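You operate a simulated robot arm through the tools that you are given. There is no shell and no other tool. Be economical: measure what you need, move in short steps, check, and stop when the job is done.

You run a simulated robot arm. Do the job below in one go: nothing can be reset, and whatever is moved stays where it is left.

TASK
Take the light box card and put it in the green bench tray.

It is judged by the outcome, as a careful person would: the job done as asked, and still so three seconds after it is handed in. It fails if anything else is knocked over, pushed out of place, dropped, spilled or broken.

THE ROBOT
A 6-joint arm with a two-finger parallel gripper, fixed in place. Base frame: the origin is at the foot of the arm, x ahead of it, y to its left, z up; the work surface is at about z = 0. Readings come in mm, degrees, newtons and seconds.
With the tool pointing down near the work surface it reaches from about 140 to 580 mm from the base axis. Its first joint turns from -66.0 to 66.0 degrees. Payload 2.1 kg.
The tool frame sits at the grasp point between the pads (the TCP): z along the fingers, y along the line on which they close. The tips reach 30 mm beyond it. Largest opening 94 mm; finger width 28, thickness 10; the body of the gripper, 50 by 96 mm, starts 55 mm behind the TCP.
Orientation is that of the tool frame in the base frame, as a unit quaternion [x, y, z, w]. With the fingers straight down and closing along the base's y, the tool's x points along the base's -x, its y along +y and its z along -z.

THE INTERFACE
- The arm moves only by the tool drive_tool. Its argument "series" is a list that holds one entry, the list of rows, each a list of 7 numbers: the opening, from 0 (shut) to 1 (fully open), then the shift along the tool's x, y, z in units of 150 mm (1.0 is 150 mm), then the turn, a rotation vector about the tool's x, y, z in units of 90 degrees (1.0 is 90 degrees). In form: [[[grip, tx, ty, tz, ax, ay, az], ...]]. A call has 1 to 8 rows; each row is the pose to reach, as a shift and turn from the pose commanded when the call began, along the tool's axes at that moment. A call with a number of a shift or a turn outside -1 to 1 is refused whole. A row lasts 0.2 s, in which the tool goes at most 50 mm and 8.6 degrees; a call with a longer step from one row to the next is refused whole, and so is a gripper value outside its range. Where a pose cannot be reached the arm comes as near as it can. A force on the tool above 40 N (or 10 N above the force at the start of the call, whichever is more), or a blocked arm, ends the call early, and 0.2 s more pass. Each finger travels about 72 mm/s and halts on what it meets, pressing with about 38 N; the grip force reading is that of the motor and also rises with nothing between the fingers. The clock runs only during rows and for 0.2 s after the last one: add rows that repeat a pose to give the fingers time. The reply holds the time, the measured pose of the TCP, the force on the tool along the base axes, the opening and the grip force, in the units named above and with some noise.
- Cameras (640 x 400 px; columns grow to the right, rows downward): "scene" is fixed at [51.4, -365, 489.8]; the picture's right is [0.82, -0.58, 0.00], its down [-0.30, -0.43, -0.85] and it looks along [0.49, 0.70, -0.52] (base axes); focal length 365 px, centre (320, 200). "wrist" rides on the gripper at [76, 14, -103] in the tool frame; the picture's right is [-0.18, 0.98, 0.00], its down [-0.75, -0.14, -0.64] and it looks along [-0.63, -0.12, 0.77] (tool axes); focal length 243 px, centre (320, 200). There is no depth. A picture from a camera that has moved, and an enlarged one, comes with that camera's place and axes in the base frame and with its lens.
- get_image(camera): a new picture of that camera. No time passes.
- zoom(camera, box): a new picture of the part [left, top, right, bottom] of that camera's present view, enlarged. No time passes.
- close_job(): hands the job in; it is judged then, once.

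Work in short steps. Places have to be worked out from the pictures, the camera data and where the tool is seen: move nearer, look again, correct. Check each grasp and each placing, and mend what went wrong. You have 90 turns and 42 pictures in all, those below and enlarged ones among them. Open the gripper and draw the arm clear of the work before you hand the job in, unless the task says otherwise; then end with one line.

The tools are called after "Request:" as name(argument=value, ...) on one line, values as JSON. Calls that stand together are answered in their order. drive_tool: Moves the arm, as the interface text tells. Its arguments: {"type":"object","properties":{"series":{"type":"array","items":{"type":"array","items":{"type":"array","items":{"type":"number"}}}}},"required":["series"]} The other tools are called the same way: get_image (camera) takes a picture; zoom (camera, box) takes an enlarged picture of a part of a camera's view; close_job () hands the job in.

At the start:

```text
clock: 0.0
eef_pos: [341.3, -102.3, 277.2]
ee_rot: [0.0, 1.0, 0.0, 0.001]
ft_force: [0.2, -0.7, -0.7]
finger_gap: 94.1
grasp_force: 0.1
```

scene: 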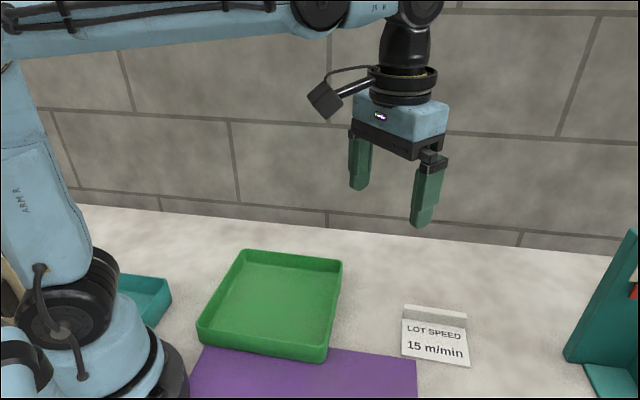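
wrist: 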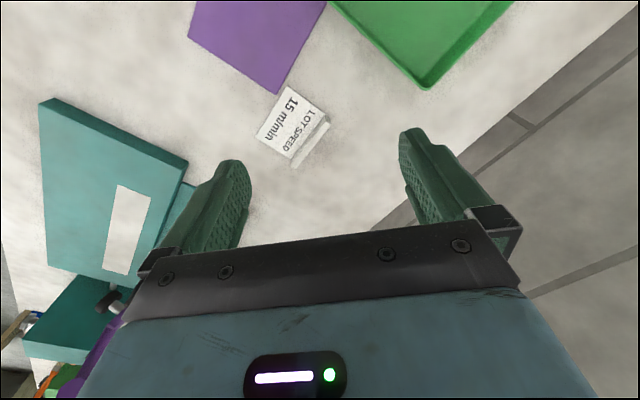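

The pictures show a white card reading "LOT SPEED 15 m/min", a green tray and a teal stand. I'll zoom in to see what the items are before choosing.

Request:
zoom(camera="scene", box=[360, 270, 520, 390])

Request:
zoom(camera="wrist", box=[0, 80, 340, 400])

Request:
zoom(camera="scene", box=[540, 220, 640, 400])

```text
3.33 times, centred on (440, 330) of scene
camera zoom: at [51.4, -365.0, 489.8], right [0.82, -0.58, 0.0], down [-0.3, -0.43, -0.85], along [0.49, 0.7, -0.52], focal length 1216 px, centre (-80, -233)
```

zoom: 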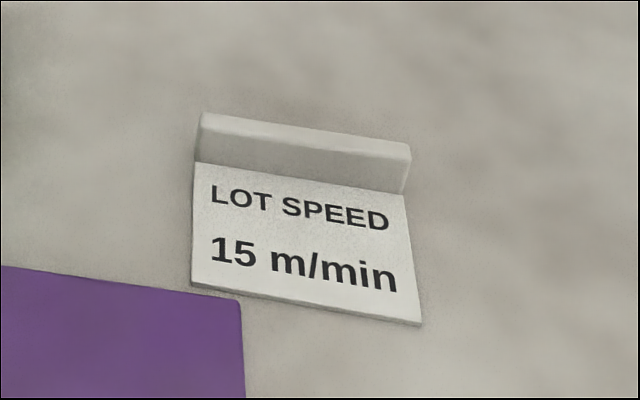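

```text
1.25 times, centred on (170, 240) of wrist
camera zoom: at [265.1, -88.9, 379.5], right [0.18, 0.98, 0.0], down [0.75, -0.14, 0.64], along [0.63, -0.12, -0.77], focal length 303 px, centre (508, 150)
```

zoom: 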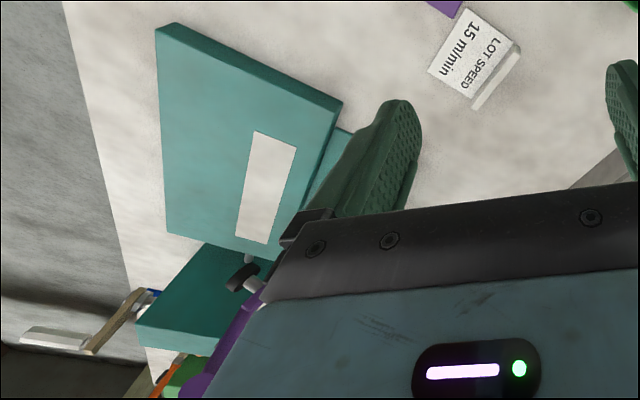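

```text
2.22 times, centred on (590, 310) of scene
camera zoom: at [51.4, -365.0, 489.8], right [0.82, -0.58, 0.0], down [-0.3, -0.43, -0.85], along [0.49, 0.7, -0.52], focal length 810 px, centre (-280, -44)
```

zoom: 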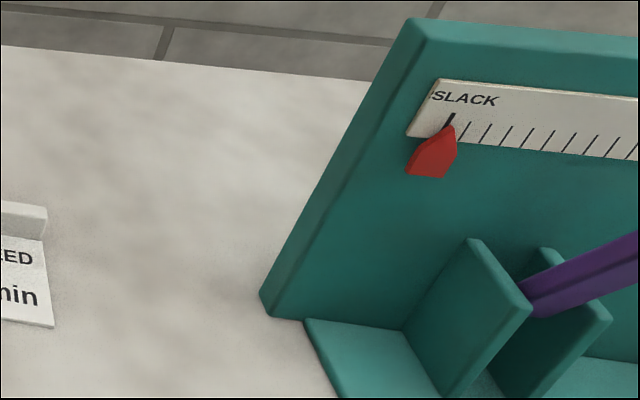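

The card lies at about (420, -158), with a raised rib along one edge. There are more objects hidden off to the right, so I'll turn the wrist to look that way and make sure there isn't another card.

Request:
drive_tool(series=[[[1, 0, 0, 0, 0, 0, 0.09], [1, 0, 0, 0, 0, 0, 0.18], [1, 0, 0, 0, 0, 0, 0.27], [1, 0, 0, 0, 0, 0, 0.36], [1, 0, 0, 0, 0, 0, 0.45], [1, 0, 0, 0, 0, 0, 0.54], [1, 0, 0, 0, 0, 0, 0.63], [1, 0, 0, 0, 0, 0, 0.7]]])

Request:
get_image(camera="wrist")

```text
clock: 1.8
eef_pos: [341.7, -102.5, 276.4]
ee_rot: [0.523, 0.852, 0.001, 0.0]
ft_force: [-0.4, 0.5, -0.2]
finger_gap: 93.9
grasp_force: 0.1
```

```text
36 pictures are left
camera wrist: at [319.8, -28.2, 379.5], right [0.96, 0.28, 0.0], down [0.21, -0.74, 0.64], along [0.18, -0.62, -0.77], focal length 243 px, centre (320, 200)
```

wrist: 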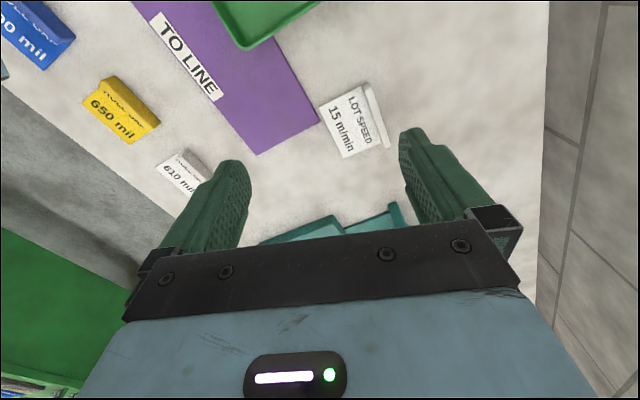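

There are several labelled blocks ("650 mil", "610 mil", a blue one) on the near side. I'll zoom on them and look further round.

Request:
zoom(camera="wrist", box=[0, 0, 240, 230])

Request:
drive_tool(series=[[[1, 0, 0, 0, 0, 0, 0.09], [1, 0, 0, 0, 0, 0, 0.18], [1, 0, 0, 0, 0, 0, 0.27], [1, 0, 0, 0, 0, 0, 0.36], [1, 0, 0, 0, 0, 0, 0.45], [1, 0, 0, 0, 0, 0, 0.45]]])

Request:
get_image(camera="wrist")

```text
1.74 times, centred on (120, 115) of wrist
camera zoom: at [319.8, -28.2, 379.5], right [0.96, 0.28, 0.0], down [0.21, -0.74, 0.64], along [0.18, -0.62, -0.77], focal length 422 px, centre (668, 348)
```

zoom: 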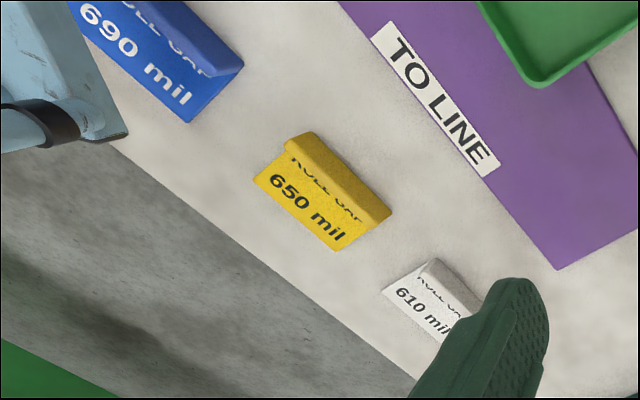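

```text
clock: 3.2
eef_pos: [340.2, -103.0, 276.3]
ee_rot: [0.786, 0.619, 0.002, 0.0]
ft_force: [0.6, 0.0, 0.3]
finger_gap: 94.3
grasp_force: 0.0
```

```text
34 pictures are left
camera wrist: at [372.9, -32.5, 379.6], right [0.91, -0.41, 0.0], down [-0.32, -0.7, 0.64], along [-0.26, -0.59, -0.77], focal length 243 px, centre (320, 200)
```

wrist: 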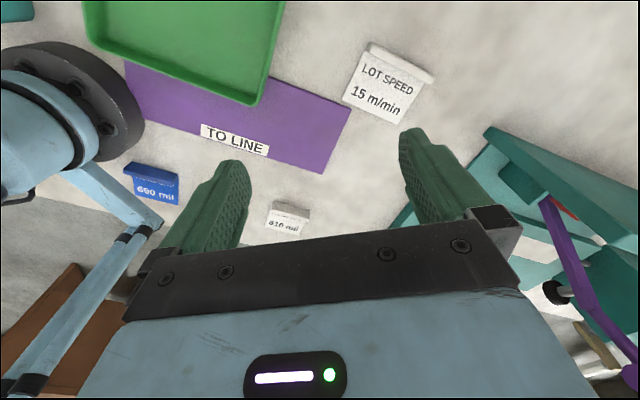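

The blocks read "ROLL GAP 690 / 650 / 610 mil"; none clearly says "light box". I'll examine the stand and the rest of the area for anything that explains that name.

Request:
zoom(camera="wrist", box=[400, 110, 640, 400])

Request:
drive_tool(series=[[[1, 0, 0, -0.1, 0, 0, -0.09], [1, 0, 0, -0.2, 0, 0, -0.18], [1, 0, 0, -0.3, 0, 0, -0.27], [1, 0, 0, -0.4, 0, 0, -0.36], [1, 0, 0, -0.5, 0, 0, -0.45], [1, 0, 0, -0.6, 0, 0, -0.54], [1, 0, 0, -0.7, 0, 0, -0.63], [1, 0, 0, -0.8, 0, 0, -0.72]]])

Request:
get_image(camera="wrist")

Request:
get_image(camera="scene")

```text
1.38 times, centred on (520, 255) of wrist
camera zoom: at [372.9, -32.5, 379.6], right [0.91, -0.41, 0.0], down [-0.32, -0.7, 0.64], along [-0.26, -0.59, -0.77], focal length 335 px, centre (44, 124)
```

zoom: 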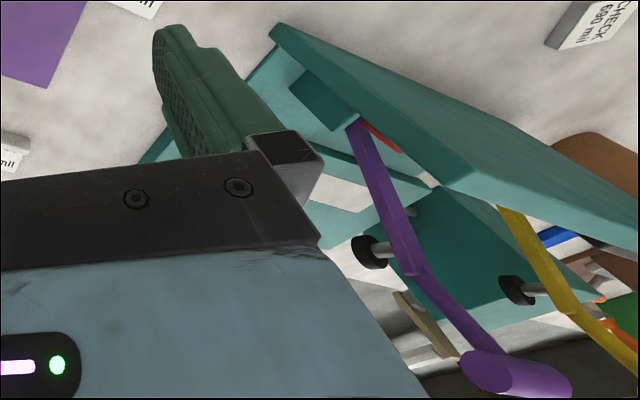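

```text
clock: 5.0
eef_pos: [339.5, -102.8, 396.3]
ee_rot: [0.329, 0.944, 0.001, 0.002]
ft_force: [0.0, -0.1, 0.1]
finger_gap: 94.1
grasp_force: 0.0
```

```text
32 pictures are left
camera wrist: at [290.1, -43.8, 500.2], right [0.76, 0.65, 0.0], down [0.5, -0.58, 0.64], along [0.42, -0.48, -0.77], focal length 243 px, centre (320, 200)
```

wrist: 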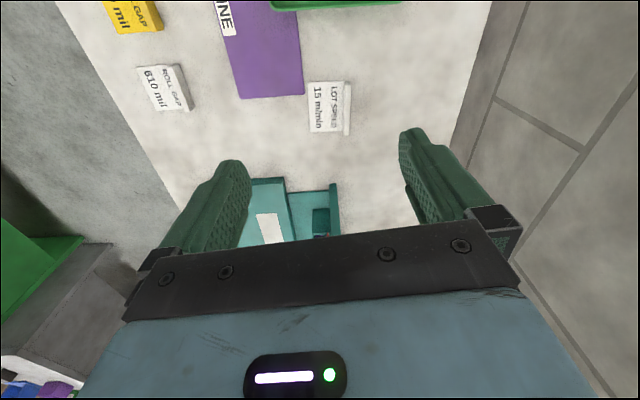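

```text
31 pictures are left
```

scene: 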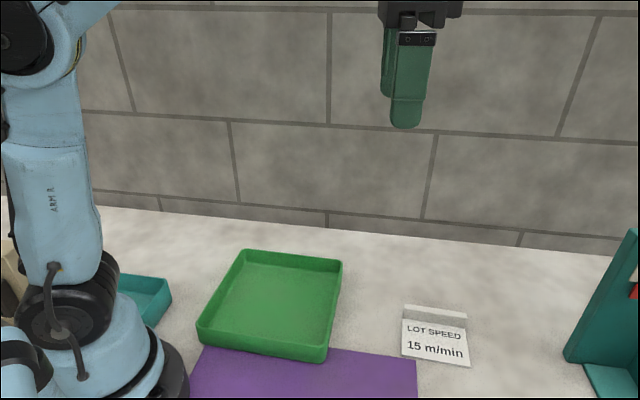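

There is also a "CHECK 690 mil" card by the stand and more things beyond it. I'll tilt the tool up towards the stand to look at that region without nearing anything.

Request:
drive_tool(series=[[[1, 0, 0, 0, 0, -0.09, 0], [1, 0, 0, 0, 0, -0.18, 0], [1, 0, 0, 0, 0, -0.27, 0], [1, 0, 0, 0, 0, -0.36, 0], [1, 0, 0, 0, 0, -0.45, 0], [1, 0, 0, 0, 0, -0.52, 0], [1, 0, 0, 0, 0, -0.52, 0]]])

Request:
get_image(camera="wrist")

```text
clock: 6.6
eef_pos: [340.1, -103.2, 397.9]
ee_rot: [0.304, 0.865, -0.132, 0.377]
ft_force: [0.4, -0.3, -0.2]
finger_gap: 93.9
grasp_force: 0.0
```

```text
30 pictures are left
camera wrist: at [250.9, -12.3, 411.6], right [0.71, 0.69, 0.14], down [-0.05, -0.14, 0.99], along [0.7, -0.71, -0.06], focal length 243 px, centre (320, 200)
```

wrist: 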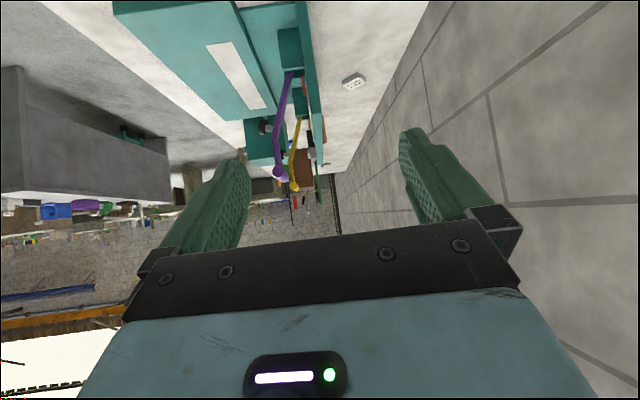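

Request:
zoom(camera="wrist", box=[100, 0, 400, 190])

Request:
zoom(camera="wrist", box=[235, 80, 345, 215])

```text
2.11 times, centred on (250, 95) of wrist
camera zoom: at [250.9, -12.3, 411.6], right [0.71, 0.69, 0.14], down [-0.05, -0.14, 0.99], along [0.7, -0.71, -0.06], focal length 511 px, centre (467, 421)
```

zoom: 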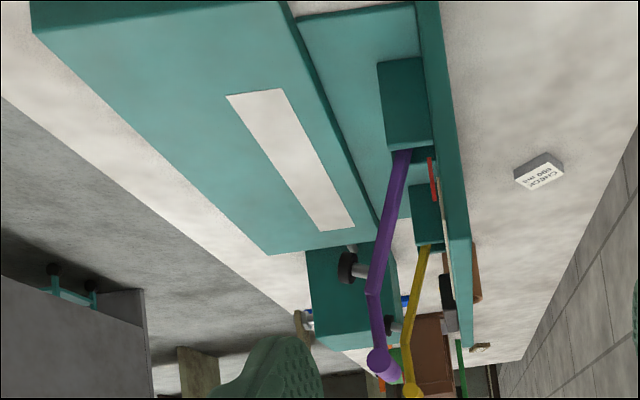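

```text
2.96 times, centred on (290, 148) of wrist
camera zoom: at [250.9, -12.3, 411.6], right [0.71, 0.69, 0.14], down [-0.05, -0.14, 0.99], along [0.7, -0.71, -0.06], focal length 719 px, centre (409, 356)
```

zoom: 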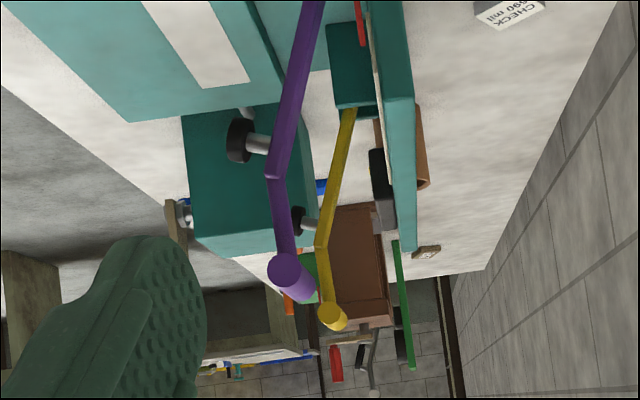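

The stand has a white label plate that might carry text. I'll zoom in on it and on the far cards.

Request:
zoom(camera="wrist", box=[195, 30, 285, 115])

Request:
drive_tool(series=[[[1, 0, 0, 0, 0, 0.09, 0], [1, 0, 0, 0, 0, 0.18, 0], [1, 0, 0, 0, 0, 0.27, 0], [1, 0, 0, 0, 0, 0.36, 0], [1, 0, 0, 0, 0, 0.45, 0], [1, 0, 0, 0, 0, 0.52, 0], [1, 0, 0, 0, 0, 0.52, 0]]])

Request:
drive_tool(series=[[[1, 0, 0, 0, 0, 0, -0.09], [1, 0, 0, 0, 0, 0, -0.18], [1, 0, 0, 0, 0, 0, -0.27], [1, 0, 0, 0, 0, 0, -0.36], [1, 0, 0, 0, 0, 0, -0.45], [1, 0, 0, 0, 0, 0, -0.54], [1, 0, 0, 0, 0, 0, -0.63], [1, 0, 0, 0, 0, 0, -0.72]]])

Request:
drive_tool(series=[[[1, 0, 0, 0, 0, 0, -0.09], [1, 0, 0, 0, 0, 0, -0.18], [1, 0, 0, 0, 0, 0, -0.27], [1, 0, 0, 0, 0, 0, -0.36], [1, 0, 0, 0, 0, 0, -0.45], [1, 0, 0, 0, 0, 0, -0.54], [1, 0, 0, 0, 0, 0, -0.63], [1, 0, 0, 0, 0, 0, -0.72]]])

Request:
get_image(camera="wrist")

```text
4.71 times, centred on (240, 72) of wrist
camera zoom: at [250.9, -12.3, 411.6], right [0.71, 0.69, 0.14], down [-0.05, -0.14, 0.99], along [0.7, -0.71, -0.06], focal length 1142 px, centre (696, 800)
```

zoom: 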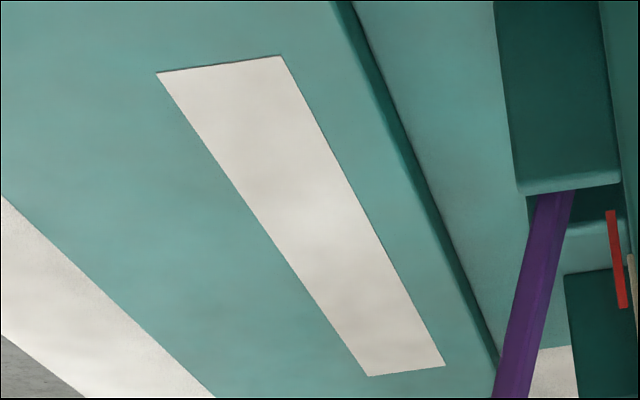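

```text
clock: 8.2
eef_pos: [340.1, -104.4, 397.2]
ee_rot: [0.331, 0.944, 0.001, 0.0]
ft_force: [0.3, 0.3, 1.2]
finger_gap: 94.3
grasp_force: 0.1
```

```text
clock: 10.0
eef_pos: [340.7, -101.8, 397.4]
ee_rot: [-0.227, 0.974, 0.0, 0.001]
ft_force: [0.5, -0.6, 0.2]
finger_gap: 94.1
grasp_force: 0.1
```

```text
clock: 11.8
eef_pos: [340.1, -103.5, 396.8]
ee_rot: [0.714, -0.7, 0.0, -0.001]
ft_force: [-0.3, 0.1, 0.9]
finger_gap: 93.9
grasp_force: 0.1
```

```text
26 pictures are left
camera wrist: at [328.3, -179.4, 499.4], right [-0.99, 0.17, 0.0], down [0.13, 0.76, 0.64], along [0.11, 0.63, -0.77], focal length 243 px, centre (320, 200)
```

wrist: 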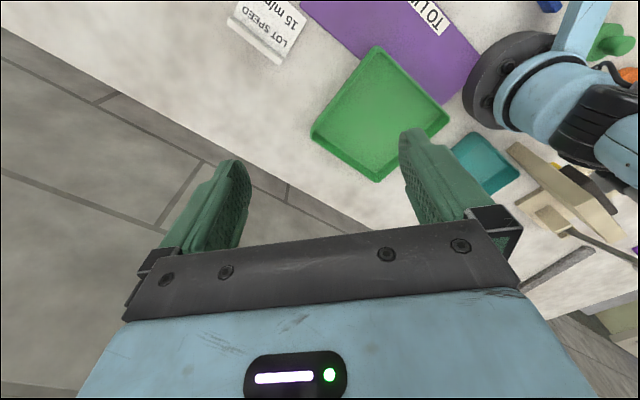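

No legend so far: only a tray, a teal tray, and tools near the arm's foot. I'll turn further to view the area behind and left of the base, where more objects show.

Request:
drive_tool(series=[[[1, 0, 0, 0, 0, 0, -0.09], [1, 0, 0, 0, 0, 0, -0.18], [1, 0, 0, 0, 0, 0, -0.27], [1, 0, 0, 0, 0, 0, -0.36], [1, 0, 0, 0, 0, 0, -0.45], [1, 0, 0, 0, 0, 0, -0.54], [1, 0, 0, 0, 0, 0, -0.6], [1, 0, 0, 0, 0, 0, -0.6]]])

Request:
get_image(camera="wrist")

```text
clock: 13.6
eef_pos: [339.8, -102.8, 396.4]
ee_rot: [0.954, -0.3, 0.002, -0.001]
ft_force: [0.4, -0.5, -0.3]
finger_gap: 94.3
grasp_force: 0.0
```

```text
25 pictures are left
camera wrist: at [395.2, -158.3, 499.6], right [-0.71, -0.7, 0.0], down [-0.54, 0.55, 0.64], along [-0.45, 0.46, -0.77], focal length 243 px, centre (320, 200)
```

wrist: 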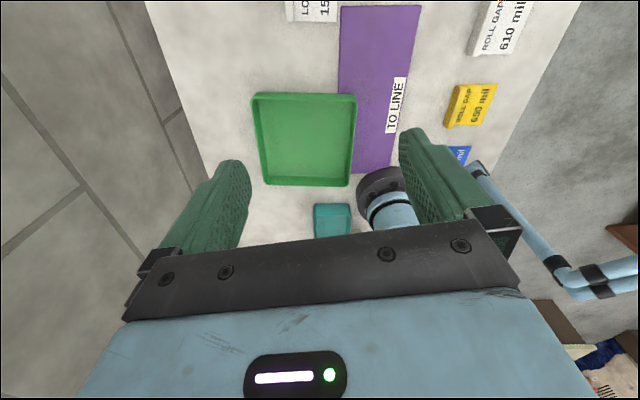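

Now the cards are upright-ish in view; I'll zoom on them to read everything on them.

Request:
zoom(camera="wrist", box=[420, 0, 560, 170])

Request:
zoom(camera="wrist", box=[480, 160, 640, 400])

```text
2.35 times, centred on (490, 85) of wrist
camera zoom: at [395.2, -158.3, 499.6], right [-0.71, -0.7, 0.0], down [-0.54, 0.55, 0.64], along [-0.45, 0.46, -0.77], focal length 571 px, centre (-80, 471)
```

zoom: 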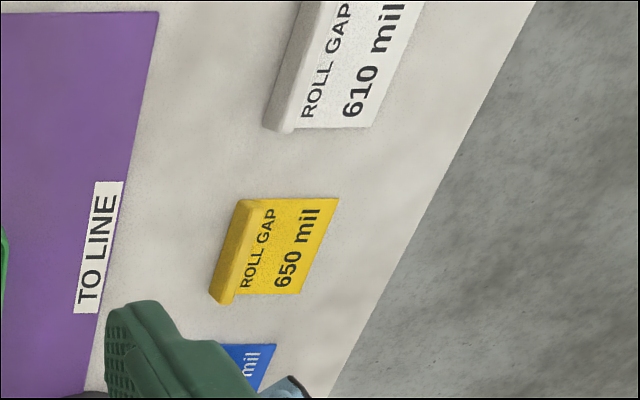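

```text
1.67 times, centred on (560, 280) of wrist
camera zoom: at [395.2, -158.3, 499.6], right [-0.71, -0.7, 0.0], down [-0.54, 0.55, 0.64], along [-0.45, 0.46, -0.77], focal length 404 px, centre (-80, 67)
```

zoom: 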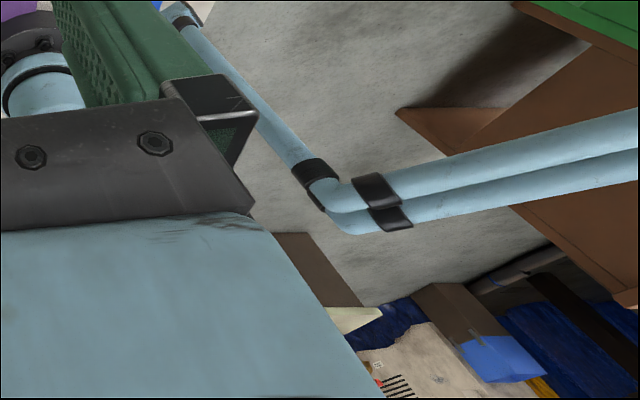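

All three ROLL GAP cards match in form (white, yellow, blue), and there's a white LOT SPEED card. Before choosing, I'll go round to see behind the stand, in case something there identifies the "light box" card.

Request:
drive_tool(series=[[[1, 0.028, -0.09, 0, 0, 0, 0.09], [1, 0.056, -0.18, 0, 0, 0, 0.18], [1, 0.084, -0.27, 0, 0, 0, 0.27], [1, 0.112, -0.36, 0, 0, 0, 0.36], [1, 0.14, -0.45, 0, 0, 0, 0.45], [1, 0.168, -0.54, 0, 0, 0, 0.54], [1, 0.2, -0.63, 0, 0, 0, 0.63], [1, 0.225, -0.725, 0, 0, 0, 0.72]]])

Request:
drive_tool(series=[[[1, 0, 0, 0, 0, 0, 0.09], [1, 0, 0, 0, 0, 0, 0.18], [1, 0, 0, 0, 0, 0, 0.27], [1, 0, 0, 0, 0, 0, 0.36], [1, 0, 0, 0, 0, 0, 0.45], [1, 0, 0, 0, 0, 0, 0.54], [1, 0, 0, 0, 0, 0, 0.63], [1, 0, 0, 0, 0, 0, 0.72]]])

Request:
drive_tool(series=[[[1, 0, 0, 0, 0, 0, 0.09], [1, 0, 0, 0, 0, 0, 0.18], [1, 0, 0, 0, 0, 0, 0.27], [1, 0, 0, 0, 0, 0, 0.36], [1, 0, 0, 0, 0, 0, 0.45], [1, 0, 0, 0, 0, 0, 0.52]]])

Request:
drive_tool(series=[[[1, 0, 0, 0, 0, -0.09, 0], [1, 0, 0, 0, 0, -0.18, 0], [1, 0, 0, 0, 0, -0.27, 0], [1, 0, 0, 0, 0, -0.36, 0], [1, 0, 0, 0, 0, -0.36, 0]]])

Request:
get_image(camera="wrist")

```text
clock: 15.4
eef_pos: [419.3, -33.2, 381.9]
ee_rot: [-0.643, 0.766, 0.0, 0.001]
ft_force: [0.3, 0.6, 0.3]
finger_gap: 94.1
grasp_force: 0.1
out of reach, approached as far as the arm can: row 8
```

```text
clock: 17.2
eef_pos: [419.3, -32.3, 381.4]
ee_rot: [-0.133, 0.991, 0.0, 0.001]
ft_force: [-0.3, 0.1, 0.4]
finger_gap: 94.0
grasp_force: 0.1
```

```text
clock: 18.6
eef_pos: [418.0, -33.4, 383.2]
ee_rot: [0.273, 0.962, 0.0, 0.001]
ft_force: [0.0, -0.3, -0.9]
finger_gap: 93.9
grasp_force: 0.1
```

```text
clock: 19.8
eef_pos: [416.5, -33.3, 382.8]
ee_rot: [0.26, 0.924, -0.076, 0.27]
ft_force: [0.3, 0.4, 0.1]
finger_gap: 94.1
grasp_force: 0.2
```

```text
22 pictures are left
camera wrist: at [324.3, 41.6, 428.1], right [0.65, 0.76, 0.1], down [0.17, -0.27, 0.95], along [0.74, -0.59, -0.31], focal length 243 px, centre (320, 200)
```

wrist: 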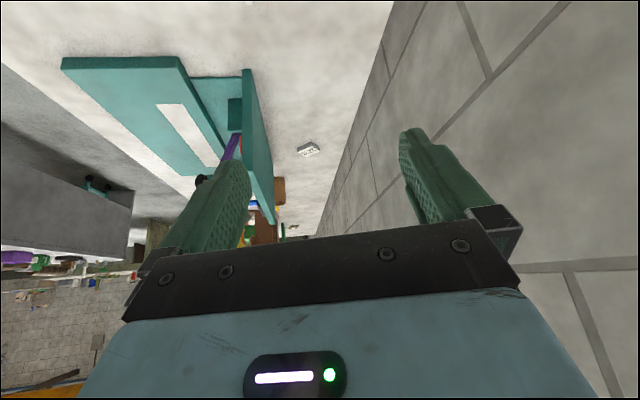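

Request:
zoom(camera="wrist", box=[230, 120, 340, 245])

```text
3.20 times, centred on (285, 182) of wrist
camera zoom: at [324.3, 41.6, 428.1], right [0.65, 0.76, 0.1], down [0.17, -0.27, 0.95], along [0.74, -0.59, -0.31], focal length 776 px, centre (432, 256)
```

zoom: 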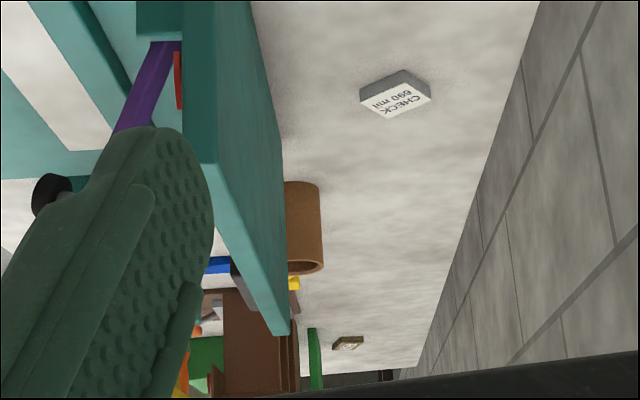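

Behind the stand there are only a far CHECK block, a cardboard roll and clutter, all out of reach. I'll level the tool and look closely at the two white cards in reach (LOT SPEED and ROLL GAP 610).

Request:
drive_tool(series=[[[1, 0, 0, 0, 0, 0.09, 0], [1, 0, 0, 0, 0, 0.18, 0], [1, 0, 0, 0, 0, 0.27, 0], [1, 0, 0, 0, 0, 0.36, 0], [1, 0, 0, 0, 0, 0.36, 0]]])

Request:
drive_tool(series=[[[1, 0.15, -0.1, 0.1, 0, 0, 0.08], [1, 0.35, -0.2, 0.2, 0, 0, 0.16], [1, 0.55, -0.3, 0.3, 0, 0, 0.16], [1, 0.75, -0.4, 0.4, 0, 0, 0.16], [1, 0.9, -0.45, 0.5, 0, 0, 0.16], [1, 0.9, -0.45, 0.5, 0, 0, 0.16]]])

Request:
get_image(camera="wrist")

```text
clock: 21.0
eef_pos: [417.5, -33.2, 382.3]
ee_rot: [0.271, 0.963, 0.002, 0.001]
ft_force: [-0.2, -0.6, 0.5]
finger_gap: 94.3
grasp_force: 0.1
```

```text
clock: 22.4
eef_pos: [267.5, -17.3, 307.3]
ee_rot: [0.39, 0.921, 0.0, 0.001]
ft_force: [0.0, 0.1, -0.3]
finger_gap: 93.9
grasp_force: 0.1
```

```text
20 pictures are left
camera wrist: at [225.4, 46.9, 410.5], right [0.83, 0.55, 0.0], down [0.42, -0.64, 0.64], along [0.36, -0.53, -0.77], focal length 243 px, centre (320, 200)
```

wrist: 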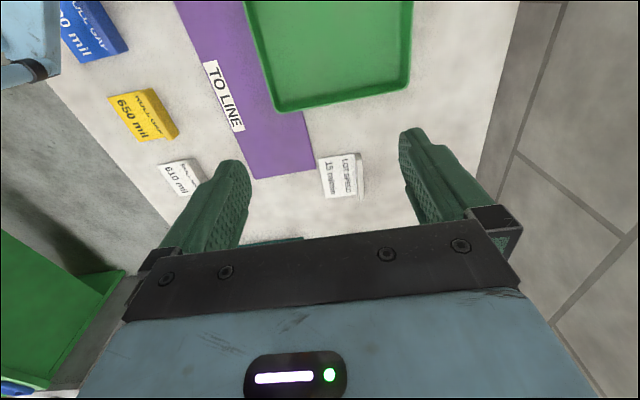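

Good overview of all four cards. I'll zoom in on the cards to compare shape and tint.

Request:
zoom(camera="wrist", box=[50, 0, 250, 220])

Request:
zoom(camera="wrist", box=[300, 130, 390, 215])

```text
1.82 times, centred on (150, 110) of wrist
camera zoom: at [225.4, 46.9, 410.5], right [0.83, 0.55, 0.0], down [0.42, -0.64, 0.64], along [0.36, -0.53, -0.77], focal length 441 px, centre (629, 364)
```

zoom: 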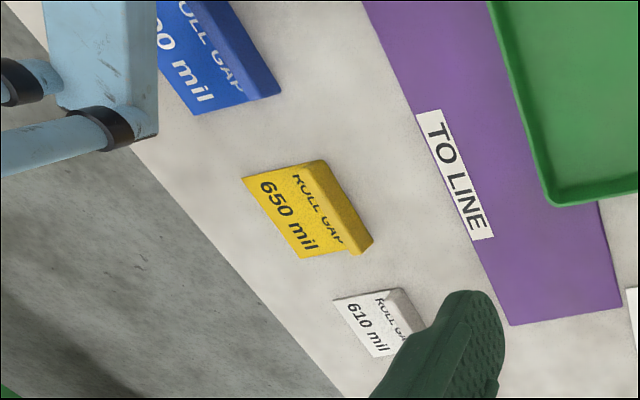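

```text
4.71 times, centred on (345, 172) of wrist
camera zoom: at [225.4, 46.9, 410.5], right [0.83, 0.55, 0.0], down [0.42, -0.64, 0.64], along [0.36, -0.53, -0.77], focal length 1142 px, centre (202, 329)
```

zoom: 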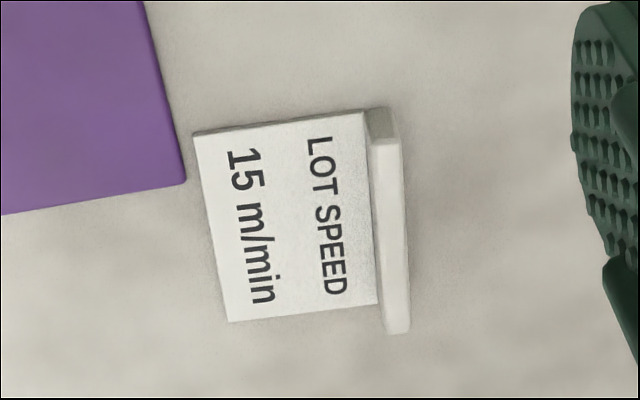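

Four cards share the same make, and two are white. I'll go and look at the 610 card from close up to see any difference in build from the LOT SPEED card.

Request:
drive_tool(series=[[[1, -0.12, -0.19, 0.05, 0, 0, 0.08], [1, -0.24, -0.38, 0.1, 0, 0, 0.16], [1, -0.36, -0.57, 0.15, 0, 0, 0.24], [1, -0.48, -0.76, 0.2, 0, 0, 0.32], [1, -0.58, -0.93, 0.25, 0, 0, 0.38], [1, -0.58, -0.93, 0.25, 0, 0, 0.38]]])

Request:
get_image(camera="wrist")

```text
clock: 23.8
eef_pos: [230.1, -178.7, 270.1]
ee_rot: [0.643, 0.766, 0.001, 0.001]
ft_force: [0.0, 0.7, 1.0]
finger_gap: 94.3
grasp_force: 0.0
```

```text
17 pictures are left
camera wrist: at [231.8, -101.5, 372.7], right [1.0, -0.01, 0.0], down [-0.01, -0.77, 0.64], along [-0.01, -0.64, -0.77], focal length 243 px, centre (320, 200)
```

wrist: 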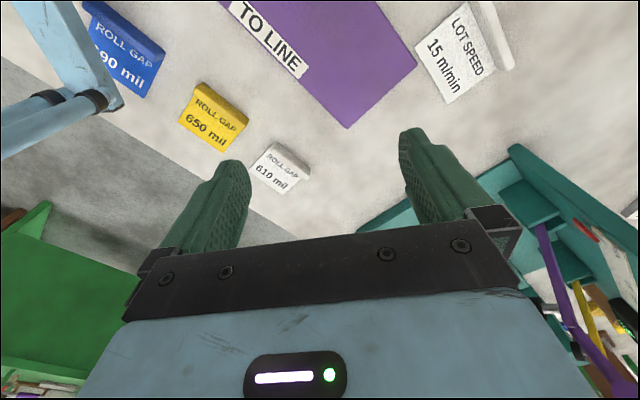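

I'll enlarge this view to compare the cards' true sizes and shapes.

Request:
zoom(camera="wrist", box=[60, 0, 320, 200])

Request:
zoom(camera="wrist", box=[400, 0, 640, 400])

```text
2.00 times, centred on (190, 100) of wrist
camera zoom: at [231.8, -101.5, 372.7], right [1.0, -0.01, 0.0], down [-0.01, -0.77, 0.64], along [-0.01, -0.64, -0.77], focal length 485 px, centre (580, 400)
```

zoom: 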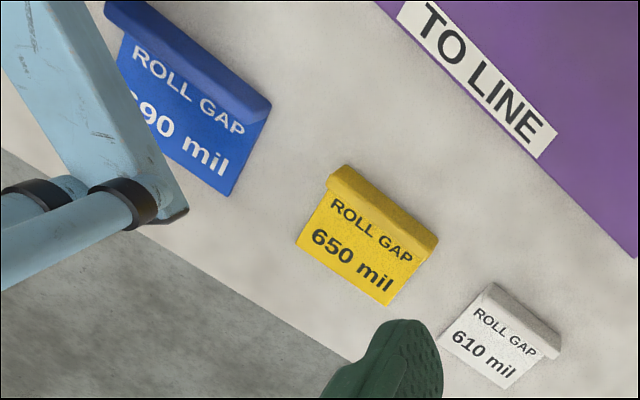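

```text
1.00 times, centred on (520, 200) of wrist
camera zoom: at [231.8, -101.5, 372.7], right [1.0, -0.01, 0.0], down [-0.01, -0.77, 0.64], along [-0.01, -0.64, -0.77], focal length 243 px, centre (120, 200)
```

zoom: 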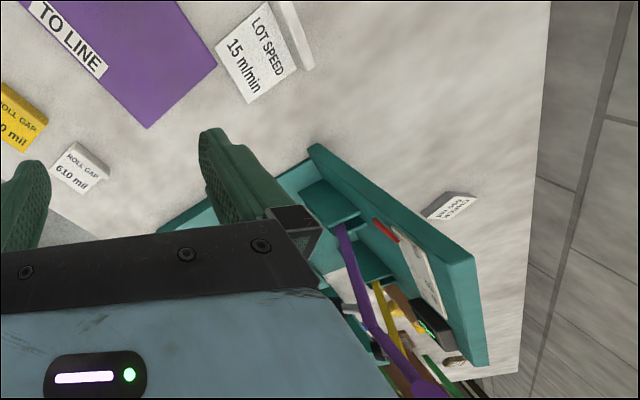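

There's a small black device with a green display on the stand, plus a panel. I'll zoom in to read it.

Request:
zoom(camera="wrist", box=[570, 200, 640, 360])

```text
2.50 times, centred on (605, 280) of wrist
camera zoom: at [231.8, -101.5, 372.7], right [1.0, -0.01, 0.0], down [-0.01, -0.77, 0.64], along [-0.01, -0.64, -0.77], focal length 606 px, centre (-392, 0)
```

zoom: 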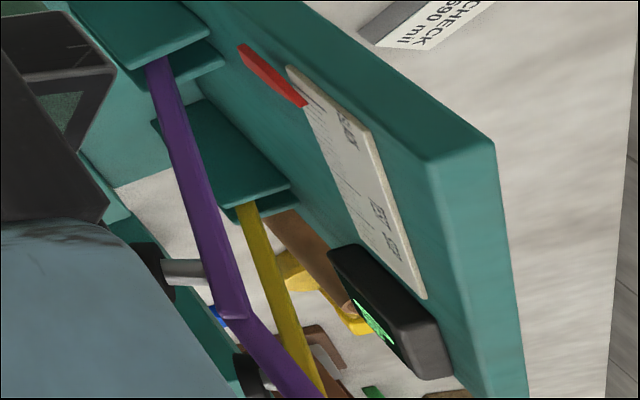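

The stand has a printed panel and a green screen facing the front side. I'll move to the front of the bench at safe height to read them.

Request:
drive_tool(series=[[[1, -0.12, 0, -0.05, 0, 0, -0.09], [1, -0.24, 0, -0.1, 0, 0, -0.18], [1, -0.36, 0, -0.15, 0, 0, -0.27], [1, -0.48, 0, -0.2, 0, 0, -0.36], [1, -0.6, 0, -0.25, 0, 0, -0.45], [1, -0.72, 0, -0.3, 0, 0, -0.54], [1, -0.84, 0, -0.35, 0, 0, -0.63], [1, -0.95, 0, -0.35, 0, 0, -0.7]]])

Request:
drive_tool(series=[[[1, 0, -0.1, 0, 0, -0.09, 0], [1, 0, -0.2, 0, 0, -0.18, 0], [1, 0, -0.3, 0, 0, -0.27, 0], [1, 0, -0.4, 0, 0, -0.36, 0], [1, 0, -0.45, 0, 0, -0.45, 0], [1, 0, -0.45, 0, 0, -0.45, 0]]])

Request:
get_image(camera="wrist")

```text
clock: 25.6
eef_pos: [254.1, -318.6, 322.7]
ee_rot: [0.147, 0.989, 0.0, 0.001]
ft_force: [0.1, 0.3, -0.2]
finger_gap: 94.1
grasp_force: 0.0
```

```text
clock: 27.0
eef_pos: [282.2, -359.6, 320.5]
ee_rot: [0.14, 0.927, -0.052, 0.343]
ft_force: [-0.1, -1.1, -0.4]
finger_gap: 93.9
grasp_force: 0.0
out of reach, approached as far as the arm can: row 3, 4, 5, 6
```

```text
13 pictures are left
camera wrist: at [167.9, -309.4, 348.8], right [0.42, 0.9, 0.12], down [0.11, -0.18, 0.98], along [0.9, -0.4, -0.17], focal length 243 px, centre (320, 200)
```

wrist: 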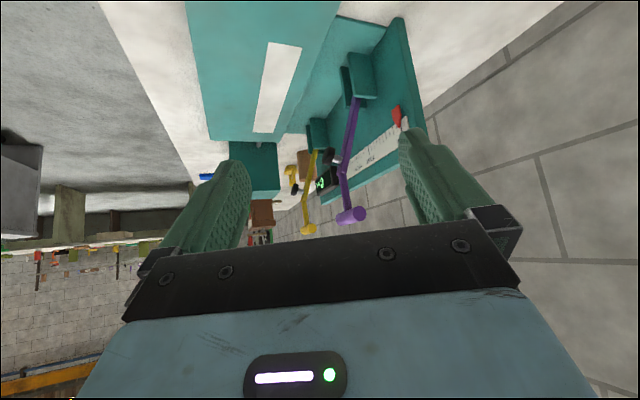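

Request:
zoom(camera="wrist", box=[250, 90, 420, 240])

```text
2.67 times, centred on (335, 165) of wrist
camera zoom: at [167.9, -309.4, 348.8], right [0.42, 0.9, 0.12], down [0.11, -0.18, 0.98], along [0.9, -0.4, -0.17], focal length 647 px, centre (280, 293)
```

zoom: 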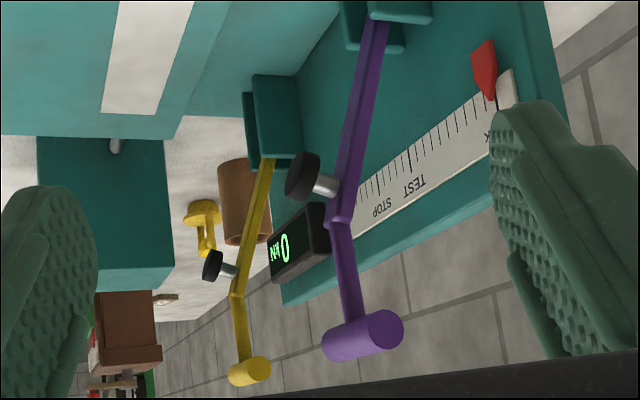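

The screen shows "0 kN" and the panel is just a SLACK/TEST/STOP scale, so nothing there names a card. Of the pale cards, the LOT SPEED one lies beside the green tray in the arm's working area, while the ROLL GAP cards are at or past the edge of reach. I take LOT SPEED as the light box card, so I'm levelling the tool and heading back.

Request:
drive_tool(series=[[[1, 0, 0.1, 0, 0, 0.09, 0], [1, 0, 0.2, 0, 0, 0.18, 0], [1, 0, 0.3, 0, 0, 0.27, 0], [1, 0, 0.4, 0, 0, 0.36, 0], [1, 0, 0.45, 0, 0, 0.45, 0], [1, 0, 0.45, 0, 0, 0.45, 0]]])

```text
clock: 28.4
eef_pos: [303.3, -292.9, 322.9]
ee_rot: [0.149, 0.989, 0.0, 0.0]
ft_force: [-0.1, 0.7, -0.9]
finger_gap: 94.0
grasp_force: 0.1
```

Tool is level at (303, -293, 323). I'll move towards the LOT SPEED card and align with its rib (yaw about 46°).

Request:
drive_tool(series=[[[1, -0.09, 0.16, 0, 0, 0, 0.06], [1, -0.18, 0.32, 0, 0, 0, 0.12], [1, -0.27, 0.48, 0.1, 0, 0, 0.18], [1, -0.36, 0.64, 0.2, 0, 0, 0.24], [1, -0.45, 0.8, 0.3, 0, 0, 0.29], [1, -0.55, 0.94, 0.4, 0, 0, 0.32], [1, -0.55, 0.94, 0.4, 0, 0, 0.32]]])

Request:
get_image(camera="wrist")

```text
clock: 30.0
eef_pos: [423.1, -183.4, 264.3]
ee_rot: [0.391, 0.921, 0.001, 0.002]
ft_force: [0.2, 0.2, -0.2]
finger_gap: 94.1
grasp_force: 0.1
```

```text
11 pictures are left
camera wrist: at [381.7, -119.3, 366.8], right [0.83, 0.55, 0.0], down [0.42, -0.64, 0.64], along [0.36, -0.54, -0.77], focal length 243 px, centre (320, 200)
```

wrist: 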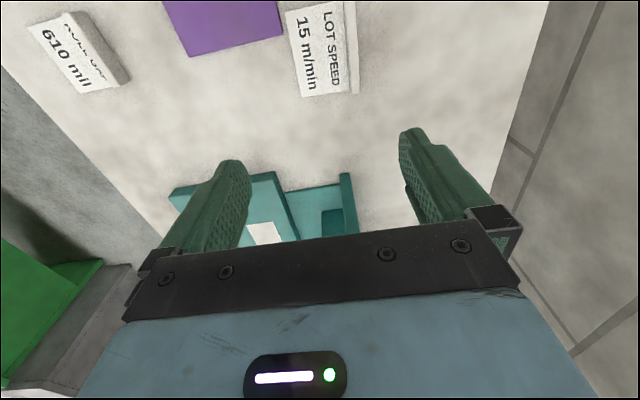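

Both views put the rib's centre near (448, -137), running at about -49°. I'll move over it and descend to z≈130, then check.

Request:
drive_tool(series=[[[1, 0.03, 0.12, 0.1, 0, 0, 0.02], [1, 0.07, 0.25, 0.3, 0, 0, 0.035], [1, 0.105, 0.333, 0.5, 0, 0, 0.035], [1, 0.105, 0.333, 0.7, 0, 0, 0.035], [1, 0.105, 0.333, 0.89, 0, 0, 0.035], [1, 0.105, 0.333, 0.89, 0, 0, 0.035]]])

Request:
get_image(camera="wrist")

Request:
get_image(camera="scene")

```text
clock: 31.4
eef_pos: [446.4, -136.9, 131.5]
ee_rot: [0.415, 0.91, 0.001, 0.0]
ft_force: [-0.1, 1.0, -0.7]
finger_gap: 93.8
grasp_force: 0.0
```

```text
10 pictures are left
camera wrist: at [408.2, -70.3, 233.5], right [0.86, 0.51, 0.0], down [0.39, -0.66, 0.64], along [0.33, -0.55, -0.77], focal length 243 px, centre (320, 200)
```

wrist: 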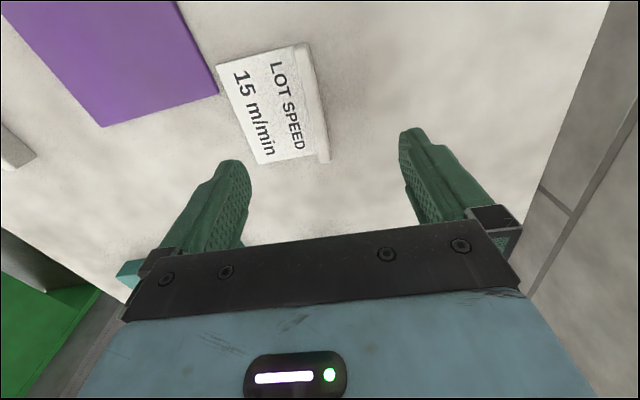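

```text
9 pictures are left
```

scene: 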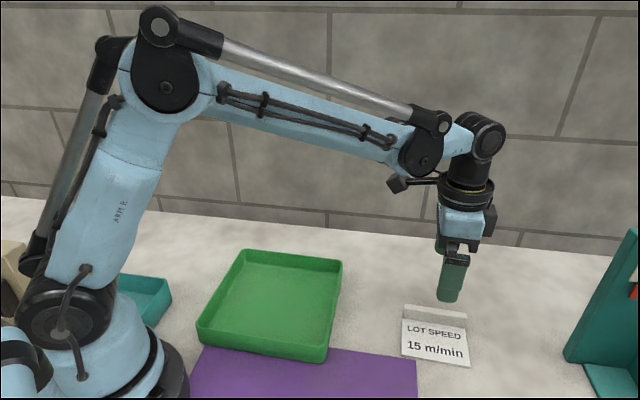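

The rib's centre comes out at (446, -141), parallel to the fingers' plane. I'll zoom in from the scene camera to estimate plate and rib heights before descending.

Request:
zoom(camera="scene", box=[390, 270, 490, 375])

```text
3.81 times, centred on (440, 322) of scene
camera zoom: at [51.4, -365.0, 489.8], right [0.82, -0.58, 0.0], down [-0.3, -0.43, -0.85], along [0.49, 0.7, -0.52], focal length 1389 px, centre (-137, -267)
```

zoom: 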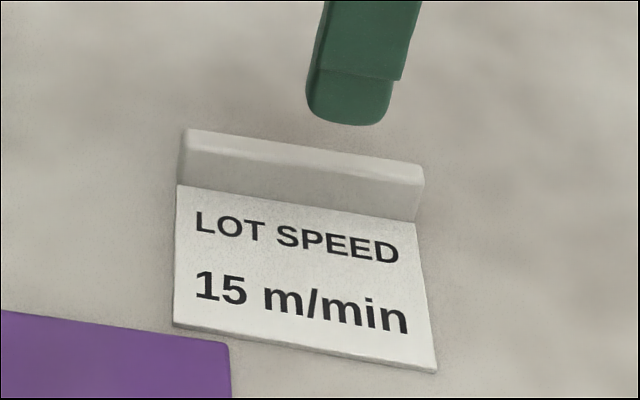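

The rib stands about 18–20 mm tall on a thin plate. I'll descend so the tips are about 8 mm above the bench, then close on the rib.

Request:
drive_tool(series=[[[1, 0, -0.01, 0.2, 0, 0, 0], [1, 0, -0.01, 0.4, 0, 0, 0], [1, 0, -0.01, 0.52, 0, 0, 0], [1, 0, -0.01, 0.58, 0, 0, 0], [1, 0, -0.01, 0.615, 0, 0, 0], [1, 0, -0.01, 0.615, 0, 0, 0]]])

Request:
zoom(camera="scene", box=[370, 240, 520, 375])

```text
clock: 32.8
eef_pos: [446.7, -135.9, 38.9]
ee_rot: [0.415, 0.91, 0.001, 0.0]
ft_force: [0.8, 0.1, 0.0]
finger_gap: 94.0
grasp_force: 0.1
```

```text
2.96 times, centred on (445, 308) of scene
camera zoom: at [51.4, -365.0, 489.8], right [0.82, -0.58, 0.0], down [-0.3, -0.43, -0.85], along [0.49, 0.7, -0.52], focal length 1080 px, centre (-50, -118)
```

zoom: 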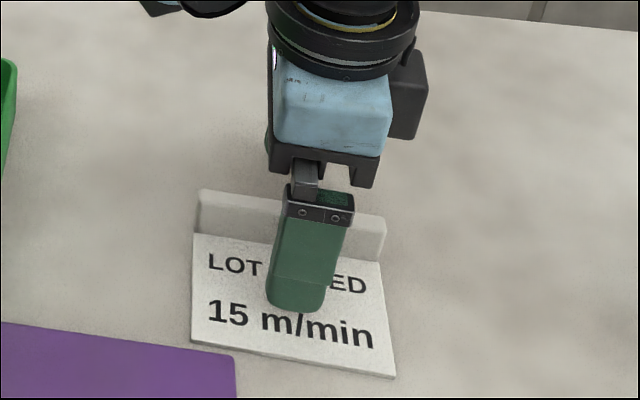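

The near finger hangs just over the plate and straddles the rib near its middle. Now I close.

Request:
drive_tool(series=[[[0.6, 0, 0, 0, 0, 0, 0], [0.3, 0, 0, 0, 0, 0, 0], [0, 0, 0, 0, 0, 0, 0], [0, 0, 0, 0, 0, 0, 0], [0, 0, 0, 0, 0, 0, 0], [0, 0, 0, 0, 0, 0, 0]]])

```text
clock: 34.2
eef_pos: [447.4, -138.2, 37.4]
ee_rot: [0.415, 0.91, 0.001, 0.0]
ft_force: [0.4, -0.1, 0.5]
finger_gap: 10.3
grasp_force: 37.8
```

The gap is 10.3 mm with 38 N, so the rib is held. I lift straight up and check.

Request:
drive_tool(series=[[[0, 0, 0, -0.1, 0, 0, 0], [0, 0, 0, -0.25, 0, 0, 0], [0, 0, 0, -0.45, 0, 0, 0], [0, 0, 0, -0.65, 0, 0, 0], [0, 0, 0, -0.85, 0, 0, 0], [0, 0, 0, -0.85, 0, 0, 0]]])

Request:
get_image(camera="scene")

```text
clock: 35.6
eef_pos: [449.5, -137.2, 166.5]
ee_rot: [0.415, 0.91, 0.0, -0.001]
ft_force: [-0.7, 0.4, -1.3]
finger_gap: 10.6
grasp_force: 38.0
```

```text
6 pictures are left
```

scene: 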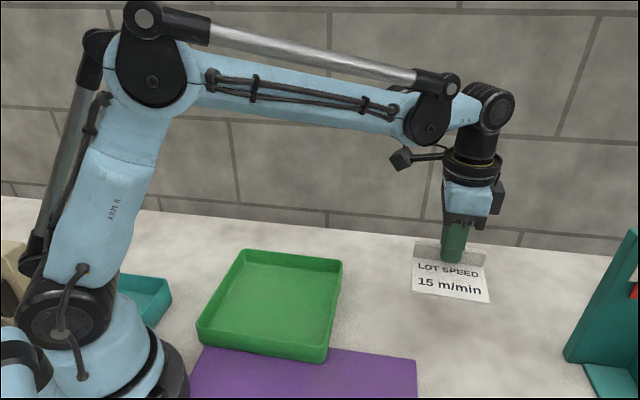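

The card is held level. The tray's centre is about (255, 52), so I carry the card along to put the TCP near (271, 67), which centres the card in the tray.

Request:
drive_tool(series=[[[0, 0.1, 0, 0, 0, 0, 0], [0, 0.27, 0, 0, 0, 0, 0], [0, 0.45, 0, 0, 0, 0, 0], [0, 0.63, 0, 0, 0, 0, 0], [0, 0.8, 0, 0, 0, 0, 0], [0, 0.9, 0, 0, 0, 0, 0], [0, 0.9, 0, 0, 0, 0, 0]]])

Request:
drive_tool(series=[[[0, 0.1, 0, 0, 0, 0, 0], [0, 0.27, 0, 0, 0, 0, 0], [0, 0.45, 0, 0, 0, 0, 0], [0, 0.63, 0, 0, 0, 0, 0], [0, 0.8, 0, 0, 0, 0, -0.03], [0, 0.9, 0, 0, 0, 0, -0.05], [0, 0.9, 0, 0, 0, 0, -0.05]]])

Request:
get_image(camera="scene")

```text
clock: 37.2
eef_pos: [360.1, -33.7, 165.2]
ee_rot: [0.415, 0.91, 0.0, 0.001]
ft_force: [-0.7, -0.7, -0.2]
finger_gap: 10.3
grasp_force: 37.3
```

```text
clock: 38.8
eef_pos: [269.4, 66.8, 166.5]
ee_rot: [0.379, 0.925, 0.001, 0.001]
ft_force: [-0.1, -0.4, -0.1]
finger_gap: 10.5
grasp_force: 37.8
```

```text
5 pictures are left
```

scene: 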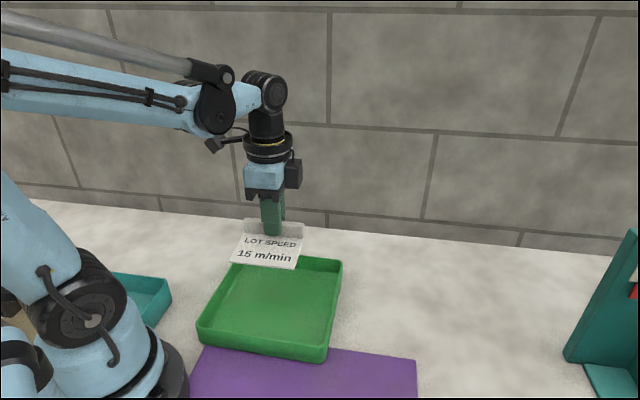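

The card is oriented with the tray and sits over it. I lower to just above the rim and check.

Request:
drive_tool(series=[[[0, 0, 0, 0.15, 0, 0, 0], [0, 0, 0, 0.3, 0, 0, 0], [0, 0, 0, 0.45, 0, 0, 0], [0, 0, 0, 0.57, 0, 0, 0], [0, 0, 0, 0.57, 0, 0, 0]]])

Request:
zoom(camera="scene", box=[180, 210, 380, 375])

```text
clock: 40.0
eef_pos: [269.6, 65.9, 79.9]
ee_rot: [0.379, 0.926, 0.001, 0.001]
ft_force: [-0.8, 0.1, 0.2]
finger_gap: 10.3
grasp_force: 38.2
```

```text
2.42 times, centred on (280, 292) of scene
camera zoom: at [51.4, -365.0, 489.8], right [0.82, -0.58, 0.0], down [-0.3, -0.43, -0.85], along [0.49, 0.7, -0.52], focal length 884 px, centre (417, -24)
```

zoom: 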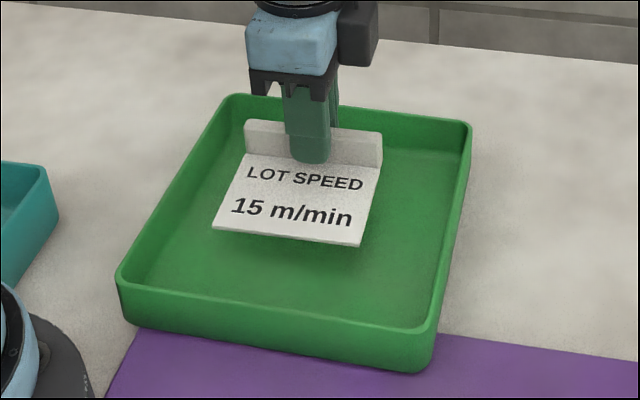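

The card is well inside the walls. I'll lower the rest slowly until it nearly touches the floor of the tray.

Request:
drive_tool(series=[[[0, 0, 0, 0.1, 0, 0, 0], [0, 0, 0, 0.18, 0, 0, 0], [0, 0, 0, 0.22, 0, 0, 0], [0, 0, 0, 0.24, 0, 0, 0], [0, 0, 0, 0.25, 0, 0, 0], [0, 0, 0, 0.25, 0, 0, 0]]])

```text
clock: 41.4
eef_pos: [271.6, 65.7, 41.8]
ee_rot: [0.378, 0.926, 0.002, -0.001]
ft_force: [-0.9, 4.1, 29.2]
finger_gap: 10.9
grasp_force: 37.8
```

A 29 N upward force shows the card is resting on the tray floor. I ease up a touch and open part-way.

Request:
drive_tool(series=[[[0, 0, 0, -0.008, 0, 0, 0], [0.2, 0, 0, -0.008, 0, 0, 0], [0.35, 0, 0, -0.008, 0, 0, 0], [0.35, 0, 0, -0.008, 0, 0, 0]]])

Request:
drive_tool(series=[[[0.35, 0, 0, -0.1, 0, 0, 0], [0.35, 0, 0, -0.3, 0, 0, 0], [0.35, 0, 0, -0.55, 0, 0, 0], [0.35, 0, 0, -0.8, 0, 0, 0], [0.6, 0, 0, -1, 0, 0, 0], [1, 0, 0, -1, 0, 0, 0], [1, 0, 0, -1, 0, 0, 0]]])

Request:
get_image(camera="scene")

```text
clock: 42.4
eef_pos: [271.2, 67.8, 44.4]
ee_rot: [0.378, 0.926, 0.0, 0.001]
ft_force: [-0.4, 0.5, 0.1]
finger_gap: 32.8
grasp_force: 0.0
```

```text
clock: 44.0
eef_pos: [270.7, 67.6, 193.7]
ee_rot: [0.379, 0.925, 0.0, 0.001]
ft_force: [0.3, 0.1, 0.7]
finger_gap: 94.0
grasp_force: 0.2
```

```text
3 pictures are left
```

scene: 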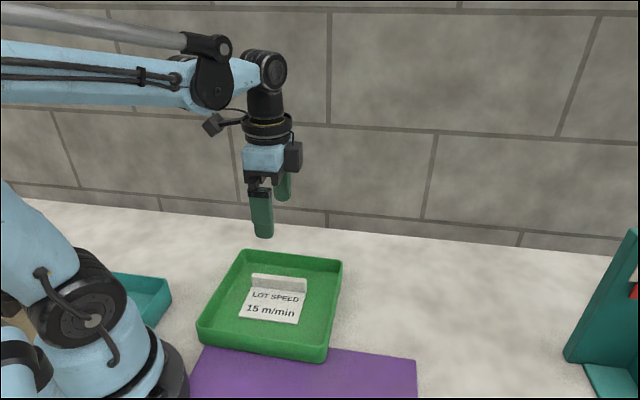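

The card lies flat in the green tray, the gripper is open and the arm is well above it. I'm handing in.

Request:
close_job()

```text
The job is handed in.
```

I put the white "LOT SPEED 15 m/min" card flat in the green bench tray and disturbed nothing else, but nothing in view was labelled "light box": I took that name to mean this card, and the white "ROLL GAP 610 mil" card was the other possibility.
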